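You operate a simulated robot arm through the tools that you are given. There is no shell and no other tool. Be economical: measure what you need, move in short steps, check, and stop when the job is done.

Carry out the task below with a simulated robot arm. There is one attempt and no reset: what you move stays moved.

TASK
Take the blue mug and leave it on the top of the sideboard. Then put the purple pod from the top of the sideboard on the top of the oak table.

It is judged by the outcome, as a careful person would: the job done as asked, and still so three seconds after it is handed in. It fails if anything else is knocked over, pushed out of place, dropped, spilled or broken.

THE ROBOT
A 7-joint arm with a two-finger parallel gripper, fixed in place. Base frame: the origin is at the foot of the arm, x ahead of it, y to its left, z up; the work surface is at about z = 75. Lengths are in cm, angles in rad, forces in N, time in s.
With the tool pointing down near the work surface it reaches from about 30 to 68 cm from the base axis. Its first joint turns from -1.152 to 1.152 rad. Payload 1.57 kg.
Tool frame: the origin (TCP) lies between the finger pads and is the grasp point; the fingertips stand 3 cm ahead of it; z points along the fingers, y is the line along which they close. The gripper opens to 11 cm. The fingers are 2.4 cm wide and 1.2 cm thick; the gripper's body (4.8 by 11.2 cm) begins 7.8 cm behind the TCP.
Orientation is that of the tool frame in the base frame, as [roll, pitch, yaw] about the fixed x, y, z axes, in that order (R = Rz(yaw) Ry(pitch) Rx(roll)). With the fingers straight down and closing along the base's y, the tool's x points along the base's -x, its y along +y and its z along -z.

THE INTERFACE
- The arm moves only by the tool drive_tool. Its argument "motion" is a list of rows, each a list of 7 numbers: the turn, a rotation vector about the tool's x, y, z in rad, then the shift along the tool's x, y, z in cm, then the finger opening in cm, from 0 to 11. In form: [[wx, wy, wz, tx, ty, tz, grip], ...]. A call has 1 to 20 rows; each row is the pose to reach, as a shift and turn from the pose commanded when the call began, along the tool's axes at that moment. A row lasts 0.2 s, in which the tool goes at most 5 cm and 0.15 rad; a call with a longer step from one row to the next is refused whole, and so is a gripper value outside its range. A pose out of reach is approached as far as the arm can. The call stops where the force on the tool passes 40 N (or 10 N more than at its start, if that is more) or the arm is blocked; 0.2 s more then pass. The fingers move at their own pace (about 10.8 cm/s each) and stop on an object; they squeeze with about 22 N. The grip force told is the motor's: it shows also when the fingers shut on nothing. Time passes only in rows, and 0.2 s behind the last, so rows that repeat a pose let the fingers close. It gives the time, the measured TCP pose, the force on the tool (base axes), the opening and the grip force at its end, in the units of the frame above (readings bear some noise), and new pictures: "pictures" is both (left out), scene, wrist or none.
- Cameras (640 x 400 px; columns grow to the right, rows downward): "scene" is fixed at [15.66, -40.15, 138.17]; the picture's right is [0.77, -0.64, 0.00], its down [-0.50, -0.60, -0.63] and it looks along [0.40, 0.48, -0.78] (base axes); focal length 332 px, centre (320, 200). "wrist" rides on the gripper at [-3.6, 0, -8] in the tool frame; the picture's right is [0.00, -1.00, 0.00], its down [0.97, 0.00, -0.24] and it looks along [0.24, 0.00, 0.97] (tool axes); focal length 218 px, centre (320, 200).
- point_at(camera, pixels): for up to 12 pixels [column, row] of the newest picture of that camera ("zoom" is the newest enlarged one), the place [x, y, z] in the base frame of the surface seen there, good to about 0.2 cm. No time passes.
- enlarge(camera, box): a new picture of the part [left, top, right, bottom] of that camera's present view, enlarged. No time passes.
- sign_off(): hands the job in; it is judged then, once.

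Work in short steps. Measure before you move; look again where a grasp or a placing could have gone wrong, and mend it. You have 80 turns and 120 pictures in all, the two below and enlarged ones among them. Open the gripper and draw the arm clear of the work before you hand the job in, unless the task says otherwise; then end with one line.

The tools are called after "Request:" as a command line: name --pt "numbers of a row" for each row, then --argument value for the rest, lists and objects as JSON in quotes. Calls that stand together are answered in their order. drive_tool: Moves the arm, as the interface text tells. Its arguments: {"type":"object","properties":{"motion":{"type":"array","items":{"type":"array","items":{"type":"number"}}},"pictures":{"type":"string","enum":["both","scene","wrist","none"]}},"required":["motion"]} The other tools are called the same way: point_at (camera, pixels) gives the place of the surface under pixels of a picture; enlarge (camera, box) takes an enlarged picture of a part of a camera's view; sign_off () hands the job in.

At the start:

```text
t: 0.0
eef_pos: [34.41, -2.0, 108.15]
ee_rot: [3.141, 0.0, 3.14]
force: [0.4, 0.3, -0.3]
gripper_width: 11.0
grasp_force: 0.1
```

scene: 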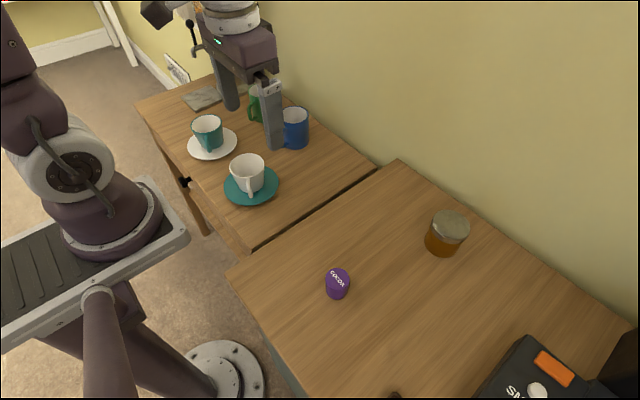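
wrist: 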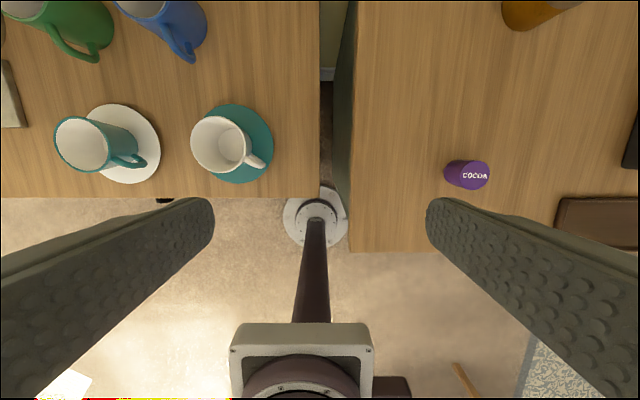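

The blue mug stands near scene (295,128) on the left table, and the purple pod near (337,283) on the right one, so the right one is the sideboard. I'll measure and look closer.

Request:
enlarge --camera "scene" --box '[180, 60, 340, 220]'

Request:
enlarge --camera "wrist" --box '[0, 0, 320, 200]'

Request:
point_at --camera "scene" --pixels '[[295, 112], [283, 112], [308, 112], [297, 135], [337, 276], [337, 292], [449, 220], [300, 240], [360, 240], [310, 180], [247, 160], [420, 300]]'

Request:
point_at --camera "wrist" --pixels '[[185, 45], [192, 58], [170, 30], [203, 20], [130, 15], [90, 58], [80, 45], [487, 175], [450, 175], [330, 150], [360, 240], [280, 60]]'

```text
2.50 times, centred on (260, 140) of scene
```

zoom: 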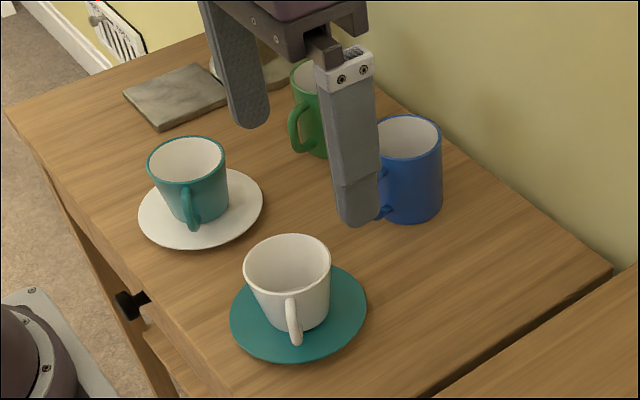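

```text
2.00 times, centred on (160, 100) of wrist
```

zoom: 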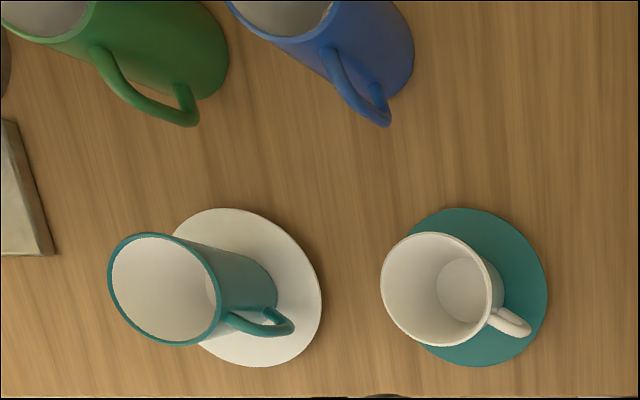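

```text
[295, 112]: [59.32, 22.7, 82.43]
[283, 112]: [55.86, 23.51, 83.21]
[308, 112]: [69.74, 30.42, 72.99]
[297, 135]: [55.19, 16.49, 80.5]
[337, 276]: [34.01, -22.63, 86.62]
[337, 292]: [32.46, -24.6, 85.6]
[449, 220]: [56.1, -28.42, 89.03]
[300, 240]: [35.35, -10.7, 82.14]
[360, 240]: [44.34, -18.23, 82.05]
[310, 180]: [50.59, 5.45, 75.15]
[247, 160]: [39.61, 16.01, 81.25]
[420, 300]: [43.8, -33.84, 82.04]
```

```text
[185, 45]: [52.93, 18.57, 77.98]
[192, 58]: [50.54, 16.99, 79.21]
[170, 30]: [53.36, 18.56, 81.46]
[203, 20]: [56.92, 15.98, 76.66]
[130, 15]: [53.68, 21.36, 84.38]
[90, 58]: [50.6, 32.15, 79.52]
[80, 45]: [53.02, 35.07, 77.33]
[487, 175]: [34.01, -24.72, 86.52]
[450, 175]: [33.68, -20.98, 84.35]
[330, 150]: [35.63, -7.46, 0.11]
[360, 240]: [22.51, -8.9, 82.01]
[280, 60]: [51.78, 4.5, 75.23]
```

The table top is at z≈75 and the sideboard top at z≈82. I'll move high above the mug for a better view.

Request:
drive_tool --pt "0 0 0 -3 3.5 0 11" --pt "0 0 0 -6 7 0 11" --pt "0 0 0 -9 10.5 0 11" --pt "0 0 0 -12 14 0 11" --pt "0 0 0 -15 17.5 0 11" --pt "0 0 0 -18 21 0 11" --pt "0 0 0 -18 21 0 11"

```text
t: 1.6
eef_pos: [52.15, 19.03, 108.06]
ee_rot: [3.142, -0.002, 3.141]
force: [0.1, -0.8, -0.2]
gripper_width: 10.99
grasp_force: 0.1
```

scene: 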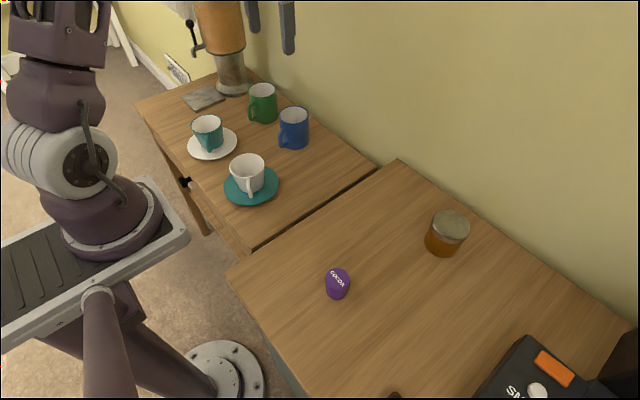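
wrist: 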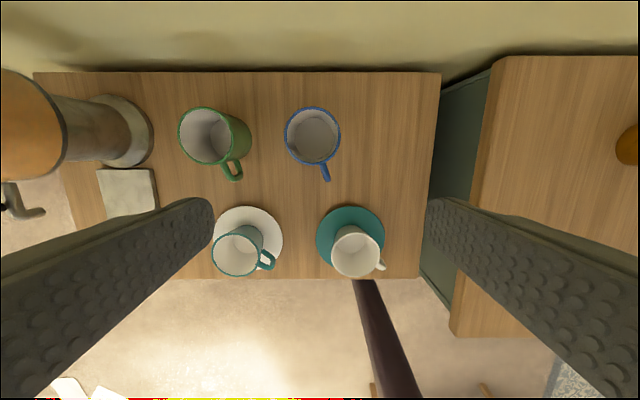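

Request:
enlarge --camera "wrist" --box '[160, 80, 400, 230]'

Request:
point_at --camera "wrist" --pixels '[[286, 136], [339, 136], [313, 108], [312, 163], [327, 178], [325, 170], [312, 136], [240, 125], [225, 178], [192, 108], [313, 72], [250, 240]]'

Request:
point_at --camera "scene" --pixels '[[280, 118], [295, 108], [308, 118], [295, 120], [295, 148], [285, 135]]'

```text
2.67 times, centred on (280, 155) of wrist
```

zoom: 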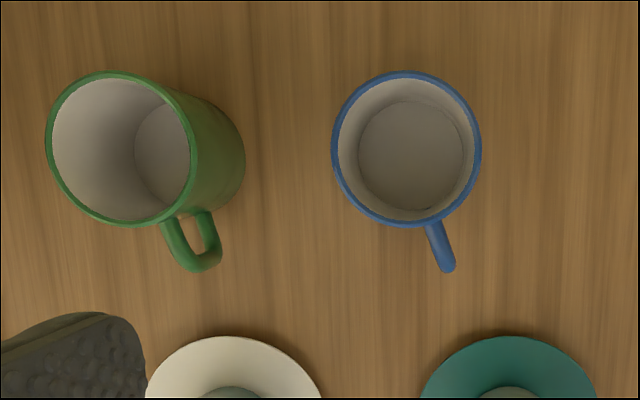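

```text
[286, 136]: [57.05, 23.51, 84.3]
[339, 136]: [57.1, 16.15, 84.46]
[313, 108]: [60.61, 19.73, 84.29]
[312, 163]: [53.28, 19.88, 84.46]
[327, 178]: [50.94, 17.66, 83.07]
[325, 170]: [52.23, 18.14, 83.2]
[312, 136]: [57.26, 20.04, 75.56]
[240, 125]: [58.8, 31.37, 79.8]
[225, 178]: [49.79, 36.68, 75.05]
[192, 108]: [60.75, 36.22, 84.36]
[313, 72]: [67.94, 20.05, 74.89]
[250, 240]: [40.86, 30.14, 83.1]
```

```text
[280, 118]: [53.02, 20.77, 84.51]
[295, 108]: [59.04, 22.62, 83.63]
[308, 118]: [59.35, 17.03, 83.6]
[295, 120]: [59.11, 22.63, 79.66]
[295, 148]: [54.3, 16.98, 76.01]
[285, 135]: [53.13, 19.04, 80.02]
```

Mug: centre ≈(57.0, 19.8), 7.5 wide, rim z 84.4, with its handle toward -x. I'll align above it and descend to just over the rim.

Request:
drive_tool --pt "0 0 0 -2.5 0.4 0 11" --pt "0 0 0 -4.9 0.8 0 11" --pt "0 0 0 -4.9 0.8 4 11" --pt "0 0 0 -4.9 0.8 8 11" --pt "0 0 0 -4.9 0.8 12 11" --pt "0 0 0 -4.9 0.8 16 11" --pt "0 0 0 -4.9 0.8 18.5 11" --pt "0 0 0 -4.9 0.8 18.5 11"

```text
t: 3.4
eef_pos: [57.08, 19.93, 89.67]
ee_rot: [-3.141, -0.001, 3.141]
force: [0.1, 0.1, 0.0]
gripper_width: 11.02
grasp_force: 0.1
```

scene: 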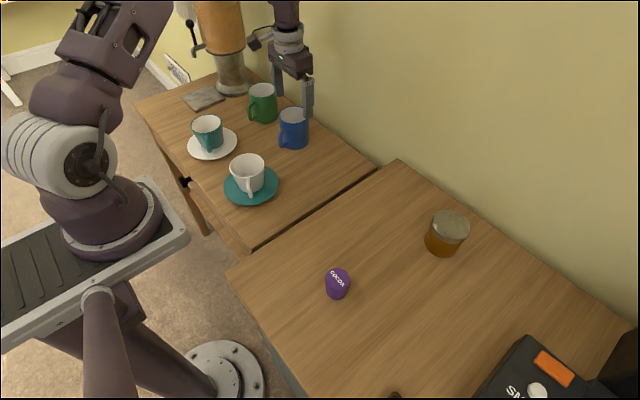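
wrist: 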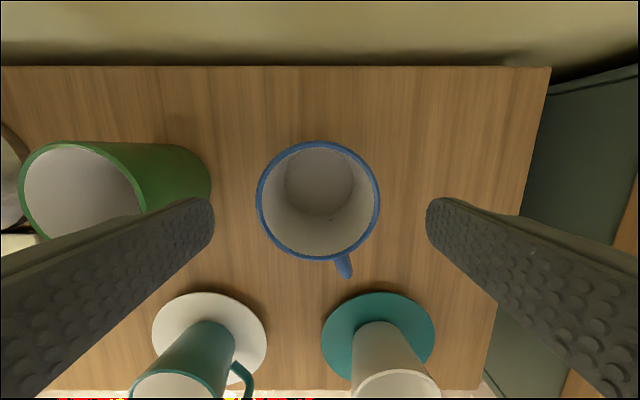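

The mug is centred between the fingers (318,200), with clear space around it. I'll descend 9.2 cm and close.

Request:
drive_tool --pt "0 0 0 0 0 3 11" --pt "0 0 0 0 0 6 11" --pt "0 0 0 0 0 9.2 11" --pt "0 0 0 0 0 9.2 11" --pt "0 0 0 0 0 9.2 6.5" --pt "0 0 0 0 0 9.2 6.5" --pt "0 0 0 0 0 9.2 6.5" --pt "0 0 0 0 0 9.2 6.5"

```text
t: 5.2
eef_pos: [56.96, 19.83, 80.63]
ee_rot: [-3.14, 0.0, -3.14]
force: [0.5, 0.1, 0.9]
gripper_width: 7.72
grasp_force: 21.8
```

scene: 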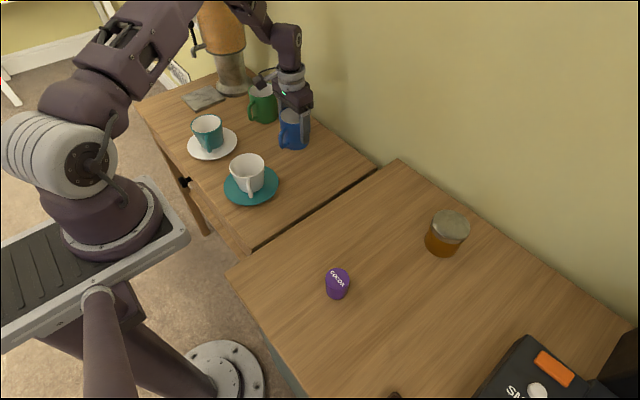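
wrist: 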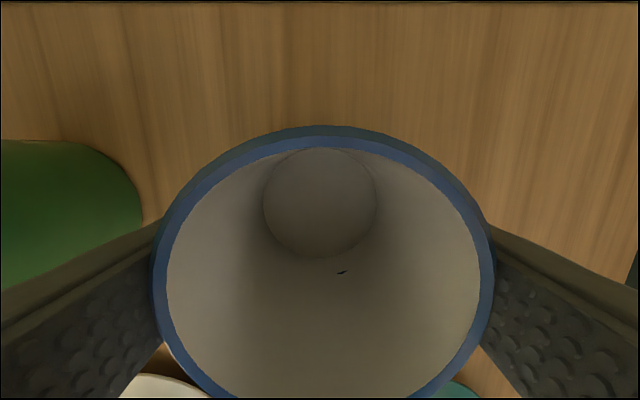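

Gripped at width 7.7 with force 21.8. I'll lift straight up.

Request:
drive_tool --pt "0 0 0 0 0 -1 6.5" --pt "0 0 0 0 0 -3 6.5" --pt "0 0 0 0 0 -6 6.5" --pt "0 0 0 0 0 -9 6.5" --pt "0 0 0 0 0 -12 6.5" --pt "0 0 0 0 0 -15 6.5" --pt "0 0 0 0 0 -17 6.5" --pt "0 0 0 0 0 -18 6.5"

```text
t: 7.0
eef_pos: [57.15, 19.79, 98.45]
ee_rot: [-3.141, -0.001, 3.141]
force: [-0.4, 1.1, -2.4]
gripper_width: 7.72
grasp_force: 21.8
```

scene: 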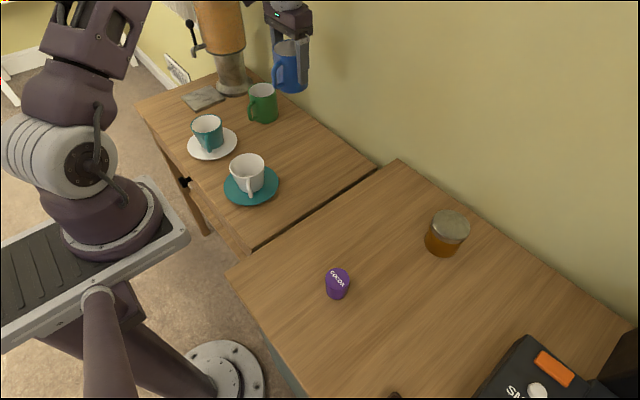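
wrist: 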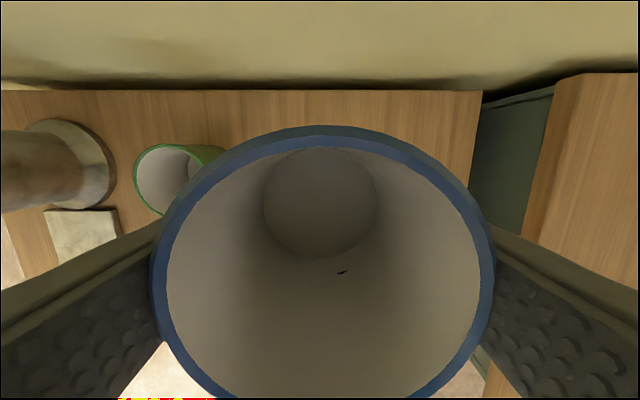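

The mug is held securely. I'll carry it to above (48,-16), between the board's edge and the jar.

Request:
drive_tool --pt "0 0 0 0.4 -1.5 0 6.5" --pt "0 0 0 1.1 -4.3 0 6.5" --pt "0 0 0 1.9 -7.5 0 6.5" --pt "0 0 0 2.7 -10.7 0 6.5" --pt "0 0 0 3.5 -13.9 0 6.5" --pt "0 0 0 4.3 -17.1 0 6.5" --pt "0 0 0 5.1 -20.3 0 6.5" --pt "0 0 0 6 -23.5 0 6.5" --pt "0 0 0 6.8 -26.7 0 6.5" --pt "0 0 0 7.6 -29.9 0 6.5" --pt "0 0 0 8.4 -33 0 6.5" --pt "0 0 0 8.9 -35 0 6.5" --pt "0 0 0 9.1 -35.8 0 6.5" --pt "0 0 0 9.1 -35.8 0 6.5"

```text
t: 10.0
eef_pos: [48.08, -16.17, 98.5]
ee_rot: [-3.14, -0.001, -3.141]
force: [0.2, 0.5, -3.1]
gripper_width: 7.73
grasp_force: 21.9
```

scene: 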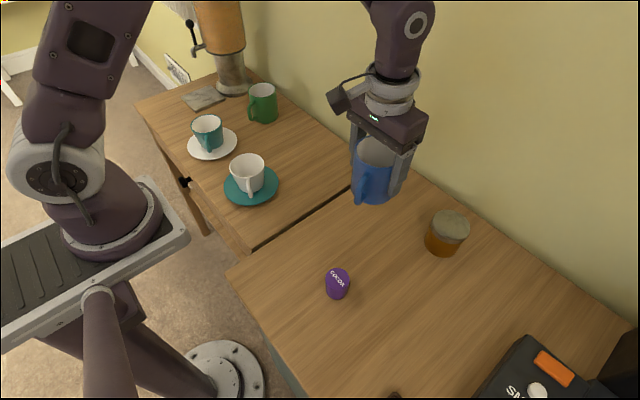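
wrist: 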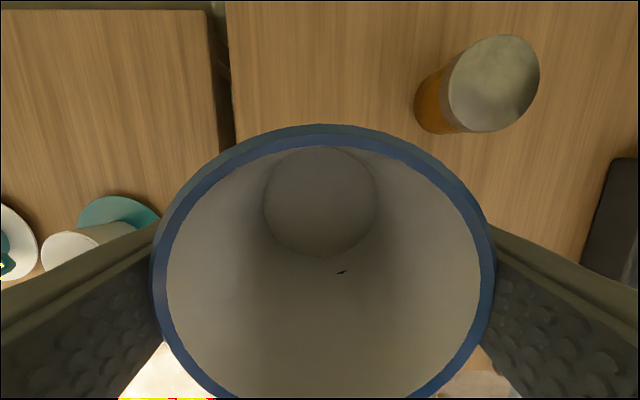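

Area below is clear. The resting TCP height should be ≈87.6, so I'll lower to just about there, slowly at the end.

Request:
drive_tool --pt "0 0 0 0 0 2 6.5" --pt "0 0 0 0 0 5 6.5" --pt "0 0 0 0 0 8 6.5" --pt "0 0 0 0 0 10 6.5" --pt "0 0 0 0 0 10.5 6.5" --pt "0 0 0 0 0 10.8 6.5" --pt "0 0 0 0 0 10.8 6.5"

Request:
enlarge --camera "scene" --box '[300, 120, 480, 280]'

```text
t: 11.6
eef_pos: [48.2, -15.78, 87.53]
ee_rot: [3.141, -0.001, 3.142]
force: [0.0, 0.4, -2.9]
gripper_width: 7.72
grasp_force: 22.3
```

scene: 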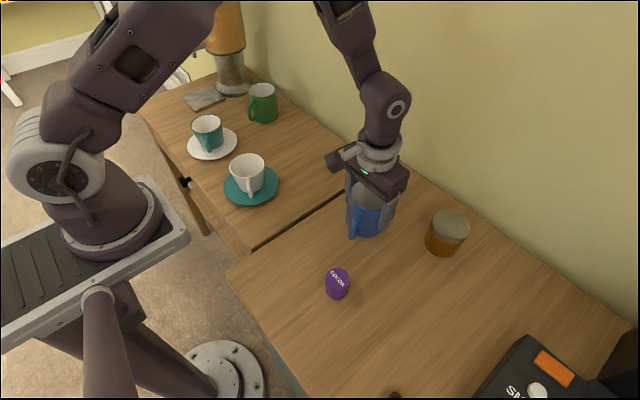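
wrist: 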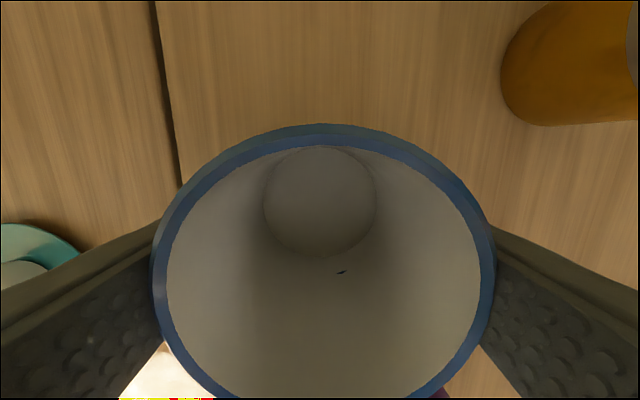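

```text
2.50 times, centred on (390, 200) of scene
```

zoom: 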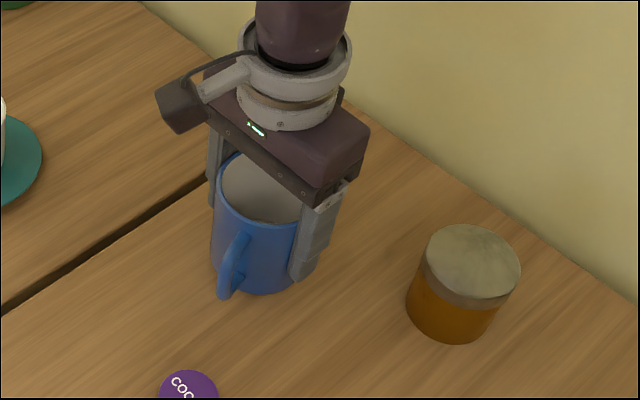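

The force is still only the mug's weight (-2.9), so it hasn't touched down. I'll lower in small increments.

Request:
drive_tool --pt "0 0 0 0 0 0.15 6.5" --pt "0 0 0 0 0 0.15 6.5" --pictures "none"

```text
t: 12.2
eef_pos: [48.17, -15.68, 87.39]
ee_rot: [3.14, 0.003, -3.139]
force: [3.3, 4.7, 12.9]
gripper_width: 7.71
grasp_force: 22.4
```

It touched down (+12.9 N). I'll ease up slightly, open, and retreat upward.

Request:
drive_tool --pt "0 0 0 0 0 -0.05 6.5" --pt "0 0 0 0 0 -0.05 8.5" --pt "0 0 0 0 0 -0.05 11" --pt "0 0 0 0 0 -0.05 11" --pt "0 0 0 0 0 -3 11" --pt "0 0 0 0 0 -7 11" --pt "0 0 0 0 0 -11 11" --pt "0 0 0 0 0 -15 11" --pt "0 0 0 0 0 -19 11" --pt "0 0 0 0 0 -19 11"

Request:
enlarge --camera "scene" --box '[280, 220, 400, 320]'

```text
t: 14.4
eef_pos: [48.1, -15.67, 106.63]
ee_rot: [-3.142, 0.001, -3.141]
force: [0.2, 0.0, 0.8]
gripper_width: 10.99
grasp_force: 0.0
```

scene: 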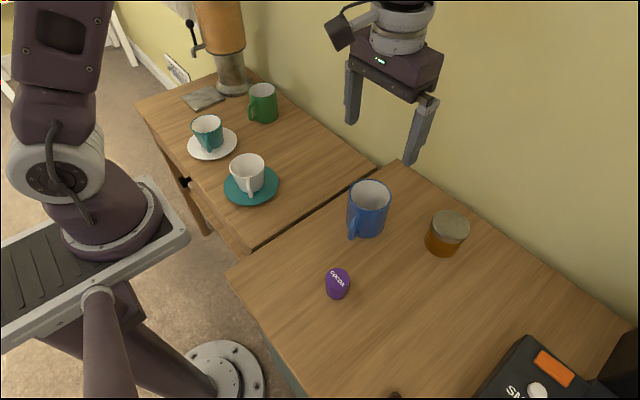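
wrist: 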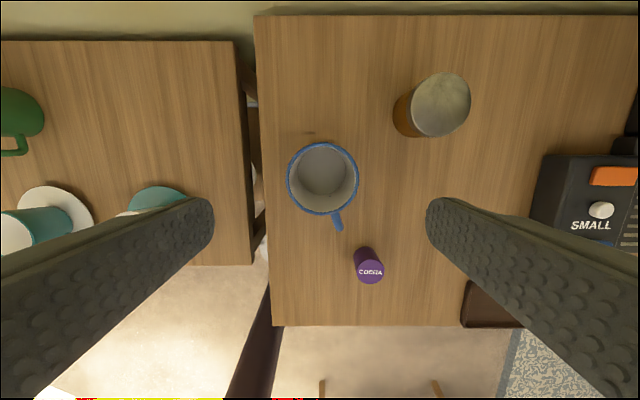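

```text
4.00 times, centred on (340, 270) of scene
```

zoom: 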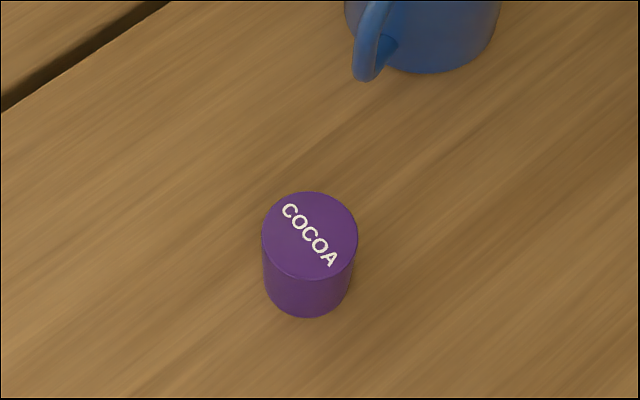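

The mug stands upright on the sideboard. I'll measure the pod, the mug's place, and free space on the oak table.

Request:
point_at --camera "wrist" --pixels '[[357, 272], [383, 272], [370, 261], [370, 282], [370, 272], [368, 250], [340, 229], [320, 212], [237, 200], [200, 150], [215, 100], [265, 250]]'

Request:
point_at --camera "scene" --pixels '[[337, 268], [327, 278], [349, 280], [337, 287], [337, 299], [337, 278], [320, 165], [300, 170], [330, 185]]'

```text
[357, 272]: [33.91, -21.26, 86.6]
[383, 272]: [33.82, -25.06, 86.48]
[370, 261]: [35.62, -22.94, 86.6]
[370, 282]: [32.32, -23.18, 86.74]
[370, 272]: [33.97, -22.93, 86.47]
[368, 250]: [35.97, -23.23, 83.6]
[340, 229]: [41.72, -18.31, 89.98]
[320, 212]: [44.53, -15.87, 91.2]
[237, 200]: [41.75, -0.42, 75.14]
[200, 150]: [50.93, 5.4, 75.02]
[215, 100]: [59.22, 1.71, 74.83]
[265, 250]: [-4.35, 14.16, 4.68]
```

```text
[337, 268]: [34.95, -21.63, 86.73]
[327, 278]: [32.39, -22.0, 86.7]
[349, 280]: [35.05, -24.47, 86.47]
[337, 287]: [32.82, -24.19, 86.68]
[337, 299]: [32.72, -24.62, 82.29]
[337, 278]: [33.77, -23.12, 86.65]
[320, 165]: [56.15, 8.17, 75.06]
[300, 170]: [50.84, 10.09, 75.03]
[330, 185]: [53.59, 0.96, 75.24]
```

Pod: centre (33.9,-23.1), top z 86.6, about 3.8 wide. I'll move above it and descend to just over it.

Request:
drive_tool --pt "0 0 0 3.5 -1.9 0 11" --pt "0 0 0 7.1 -3.7 0 11" --pt "0 0 0 10.7 -5.6 0 10" --pt "0 0 0 14.2 -7.4 0 9" --pt "0 0 0 14.2 -7.4 4 8" --pt "0 0 0 14.2 -7.4 8 8" --pt "0 0 0 14.2 -7.4 12 8" --pt "0 0 0 14.2 -7.4 15.5 8" --pt "0 0 0 14.2 -7.4 15.5 8"

```text
t: 16.4
eef_pos: [33.84, -23.3, 91.11]
ee_rot: [3.141, 0.0, 3.14]
force: [-0.2, -0.8, 0.4]
gripper_width: 8.01
grasp_force: 0.0
```

scene: 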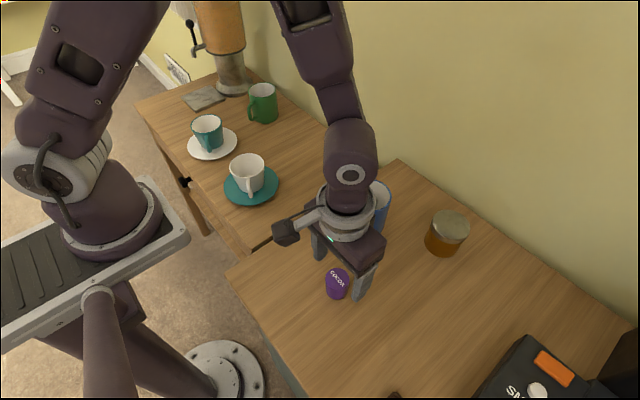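
wrist: 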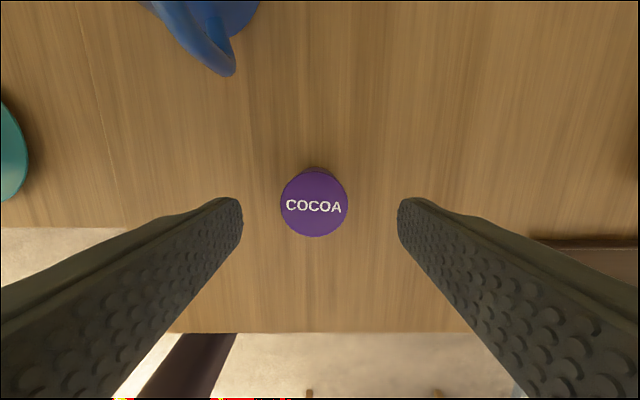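

Pod is at (314,204), slightly left of centre, so I'll shift +0.3 in y, descend to 85.5 and close.

Request:
drive_tool --pt "0 0 0 0 0.3 2 8" --pt "0 0 0 0 0.3 4 8" --pt "0 0 0 0 0.3 5.5 8" --pt "0 0 0 0 0.3 5.5 8" --pt "0 0 0 0 0.3 5.5 5" --pt "0 0 0 0 0.3 5.5 3" --pt "0 0 0 0 0.3 5.5 3" --pt "0 0 0 0 0.3 5.5 3"

```text
t: 18.2
eef_pos: [34.1, -23.03, 85.62]
ee_rot: [-3.141, 0.0, -3.14]
force: [-0.3, -0.1, -0.2]
gripper_width: 3.9
grasp_force: 21.7
```

scene: 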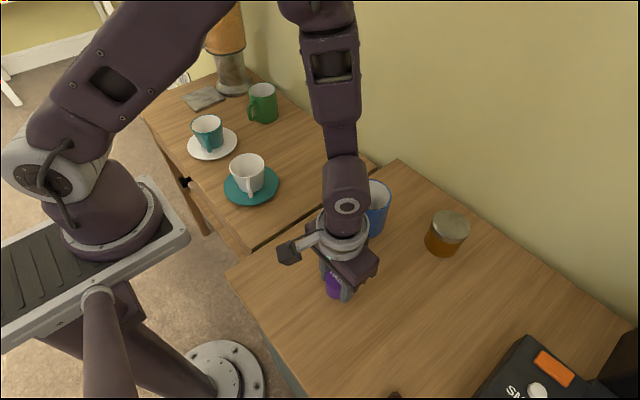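
wrist: 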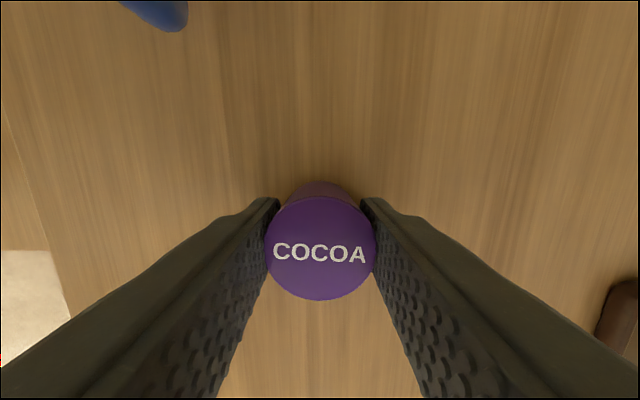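

Gripped at 3.9. I'll lift 18 cm straight up.

Request:
drive_tool --pt "0 0 0 0 0 -1 3" --pt "0 0 0 0 0 -4 3" --pt "0 0 0 0 0 -8 3" --pt "0 0 0 0 0 -12 3" --pt "0 0 0 0 0 -16 3" --pt "0 0 0 0 0 -18 3" --pt "0 0 0 0 0 -18 3"

```text
t: 19.8
eef_pos: [33.74, -23.12, 103.61]
ee_rot: [-3.142, -0.001, 3.141]
force: [-1.1, 0.7, 0.0]
gripper_width: 3.89
grasp_force: 21.7
```

scene: 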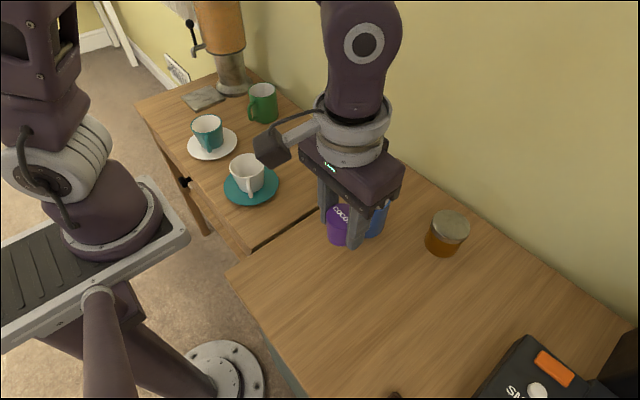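
wrist: 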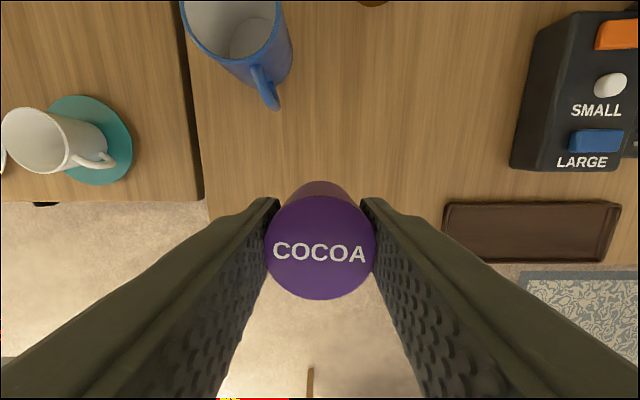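

The pod is held and its bottom (≈100) clears the mug top (≈91.5). I'll carry it to above (54,9), open space on the oak table.

Request:
drive_tool --pt "0 0 0 -0.8 1.3 0 3" --pt "0 0 0 -2.4 3.8 0 3" --pt "0 0 0 -4.2 6.6 0 3" --pt "0 0 0 -6 9.5 0 3" --pt "0 0 0 -7.8 12.4 0 3" --pt "0 0 0 -9.6 15.3 0 3" --pt "0 0 0 -11.4 18.1 0 3" --pt "0 0 0 -13.2 21 0 3" --pt "0 0 0 -15 23.8 0 3" --pt "0 0 0 -16.8 26.7 0 3" --pt "0 0 0 -18.6 29.6 0 3" --pt "0 0 0 -19.8 31.5 0 3" --pt "0 0 0 -20.2 32.1 0 3" --pt "0 0 0 -20.2 32.1 0 3"

```text
t: 22.8
eef_pos: [54.06, 8.92, 103.51]
ee_rot: [-3.14, 0.0, -3.141]
force: [-0.2, 0.3, -0.7]
gripper_width: 3.89
grasp_force: 21.6
```

scene: 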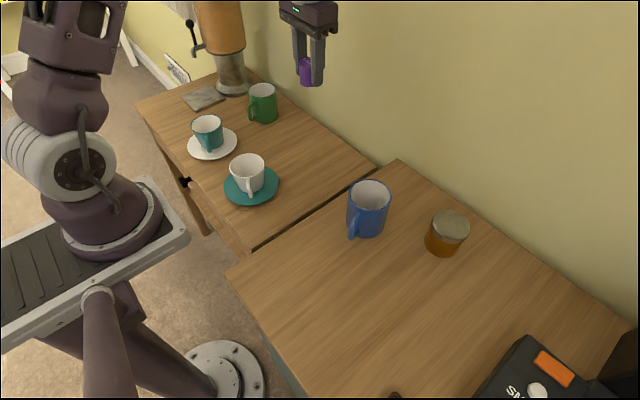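
wrist: 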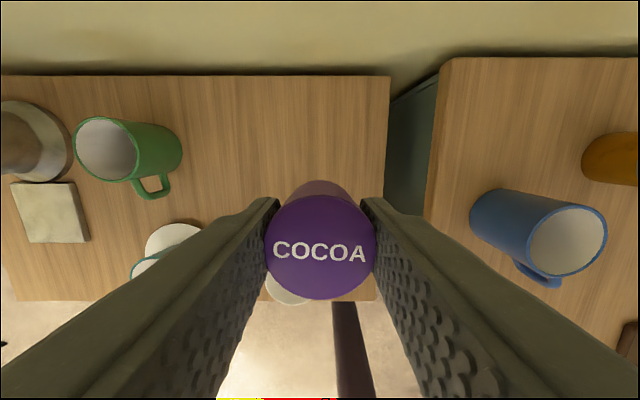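

The resting TCP is ≈78.65. I'll lower 24.5 cm to just above that.

Request:
drive_tool --pt "0 0 0 0 0 3 3" --pt "0 0 0 0 0 7 3" --pt "0 0 0 0 0 11 3" --pt "0 0 0 0 0 15 3" --pt "0 0 0 0 0 19 3" --pt "0 0 0 0 0 22 3" --pt "0 0 0 0 0 23.8 3" --pt "0 0 0 0 0 24.5 3" --pt "0 0 0 0 0 24.5 3"

```text
t: 24.8
eef_pos: [53.88, 9.12, 78.9]
ee_rot: [-3.141, -0.001, 3.141]
force: [0.7, 0.6, -0.3]
gripper_width: 3.91
grasp_force: 22.3
```

scene: 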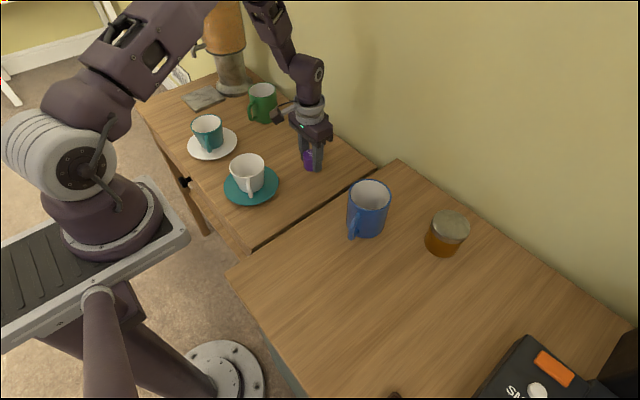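
wrist: 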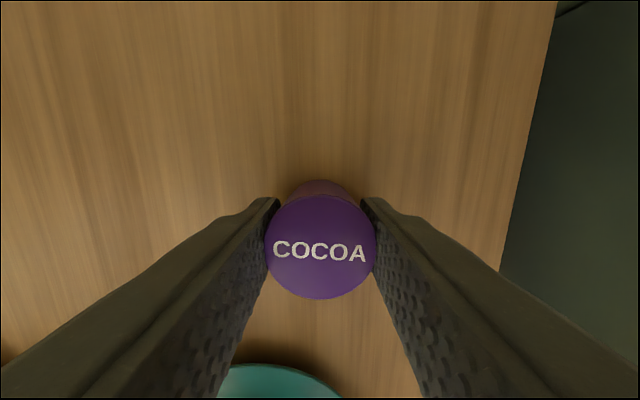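

There's no contact yet, so I'll go down 0.2 cm more.

Request:
drive_tool --pt "0 0 0 0 0 0.2 3" --pt "0 0 0 0 0 0.2 3" --pictures "none"

```text
t: 25.4
eef_pos: [53.98, 9.07, 78.58]
ee_rot: [3.14, 0.0, -3.14]
force: [-0.3, 0.3, 0.7]
gripper_width: 3.89
grasp_force: 22.2
```

Request:
drive_tool --pt "0 0 0 0 0 0.1 3" --pt "0 0 0 0 0 0.1 3" --pictures "none"

```text
t: 26.0
eef_pos: [54.0, 9.0, 78.6]
ee_rot: [3.141, 0.0, 3.141]
force: [-0.2, 0.6, -1.0]
gripper_width: 3.92
grasp_force: 22.2
```

Request:
drive_tool --pt "0 0 0 0 0 0.12 3" --pt "0 0 0 0 0 0.12 3" --pictures "none"

```text
t: 26.6
eef_pos: [54.09, 9.03, 78.43]
ee_rot: [3.141, 0.0, -3.141]
force: [0.0, 0.5, 2.0]
gripper_width: 3.89
grasp_force: 22.5
```

Contact is just starting (+2 N). I'll release and retreat straight up.

Request:
drive_tool --pt "0 0 0 0 0 0.03 3" --pt "0 0 0 0 0 0.03 5" --pt "0 0 0 0 0 0.03 7" --pt "0 0 0 0 0 0.03 7" --pt "0 0 0 0 0 -3 8" --pt "0 0 0 0 0 -7 9" --pt "0 0 0 0 0 -11 9" --pt "0 0 0 0 0 -15 9" --pt "0 0 0 0 0 -19 9" --pt "0 0 0 0 0 -23 9" --pt "0 0 0 0 0 -27 9" --pt "0 0 0 2 0 -29 9" --pt "0 0 0 6 -1 -29 9" --pt "0 0 0 10 -3 -29 9" --pt "0 0 0 14 -5 -29 9" --pt "0 0 0 14 -5 -29 9"

Request:
enlarge --camera "scene" --box '[200, 80, 480, 270]'

```text
t: 30.0
eef_pos: [40.14, 3.8, 107.75]
ee_rot: [3.141, 0.0, -3.14]
force: [-0.2, 0.0, 0.1]
gripper_width: 9.0
grasp_force: 0.1
```

scene: 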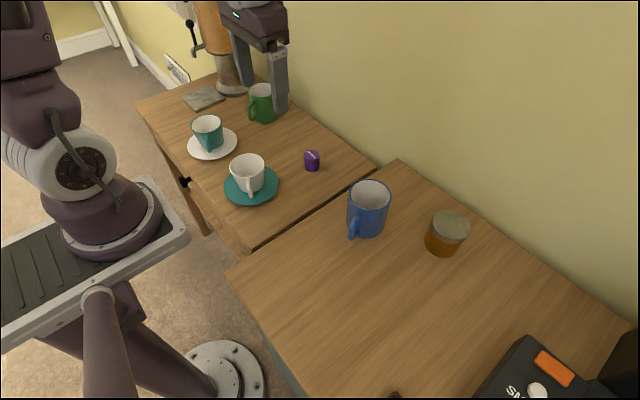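
wrist: 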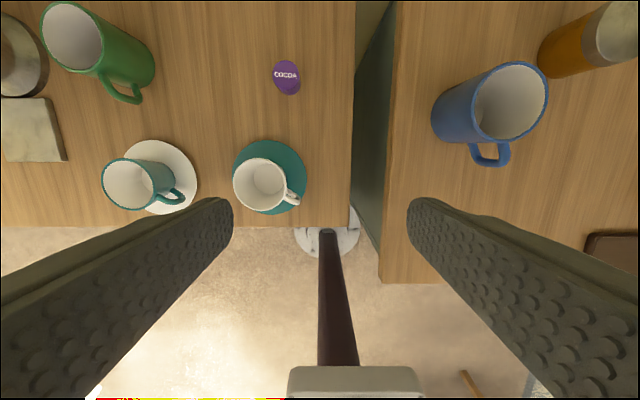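

```text
2.11 times, centred on (340, 175) of scene
```

zoom: 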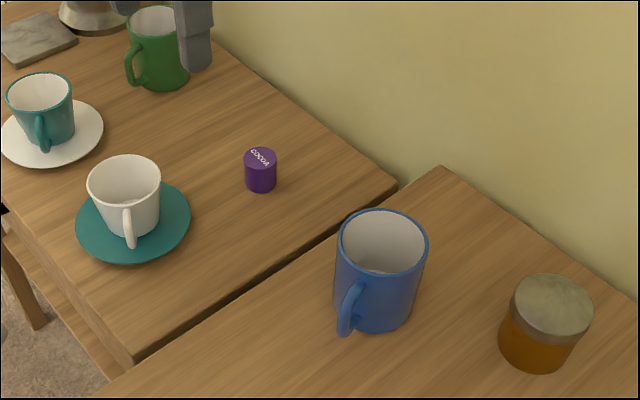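

Both objects stand upright in their places, nothing else has moved, and the arm is clear. I'll hand the job in.

Request:
sign_off

```text
The job is handed in.
```

The blue mug is standing on the sideboard and the purple pod is standing on the oak table, with nothing else moved.
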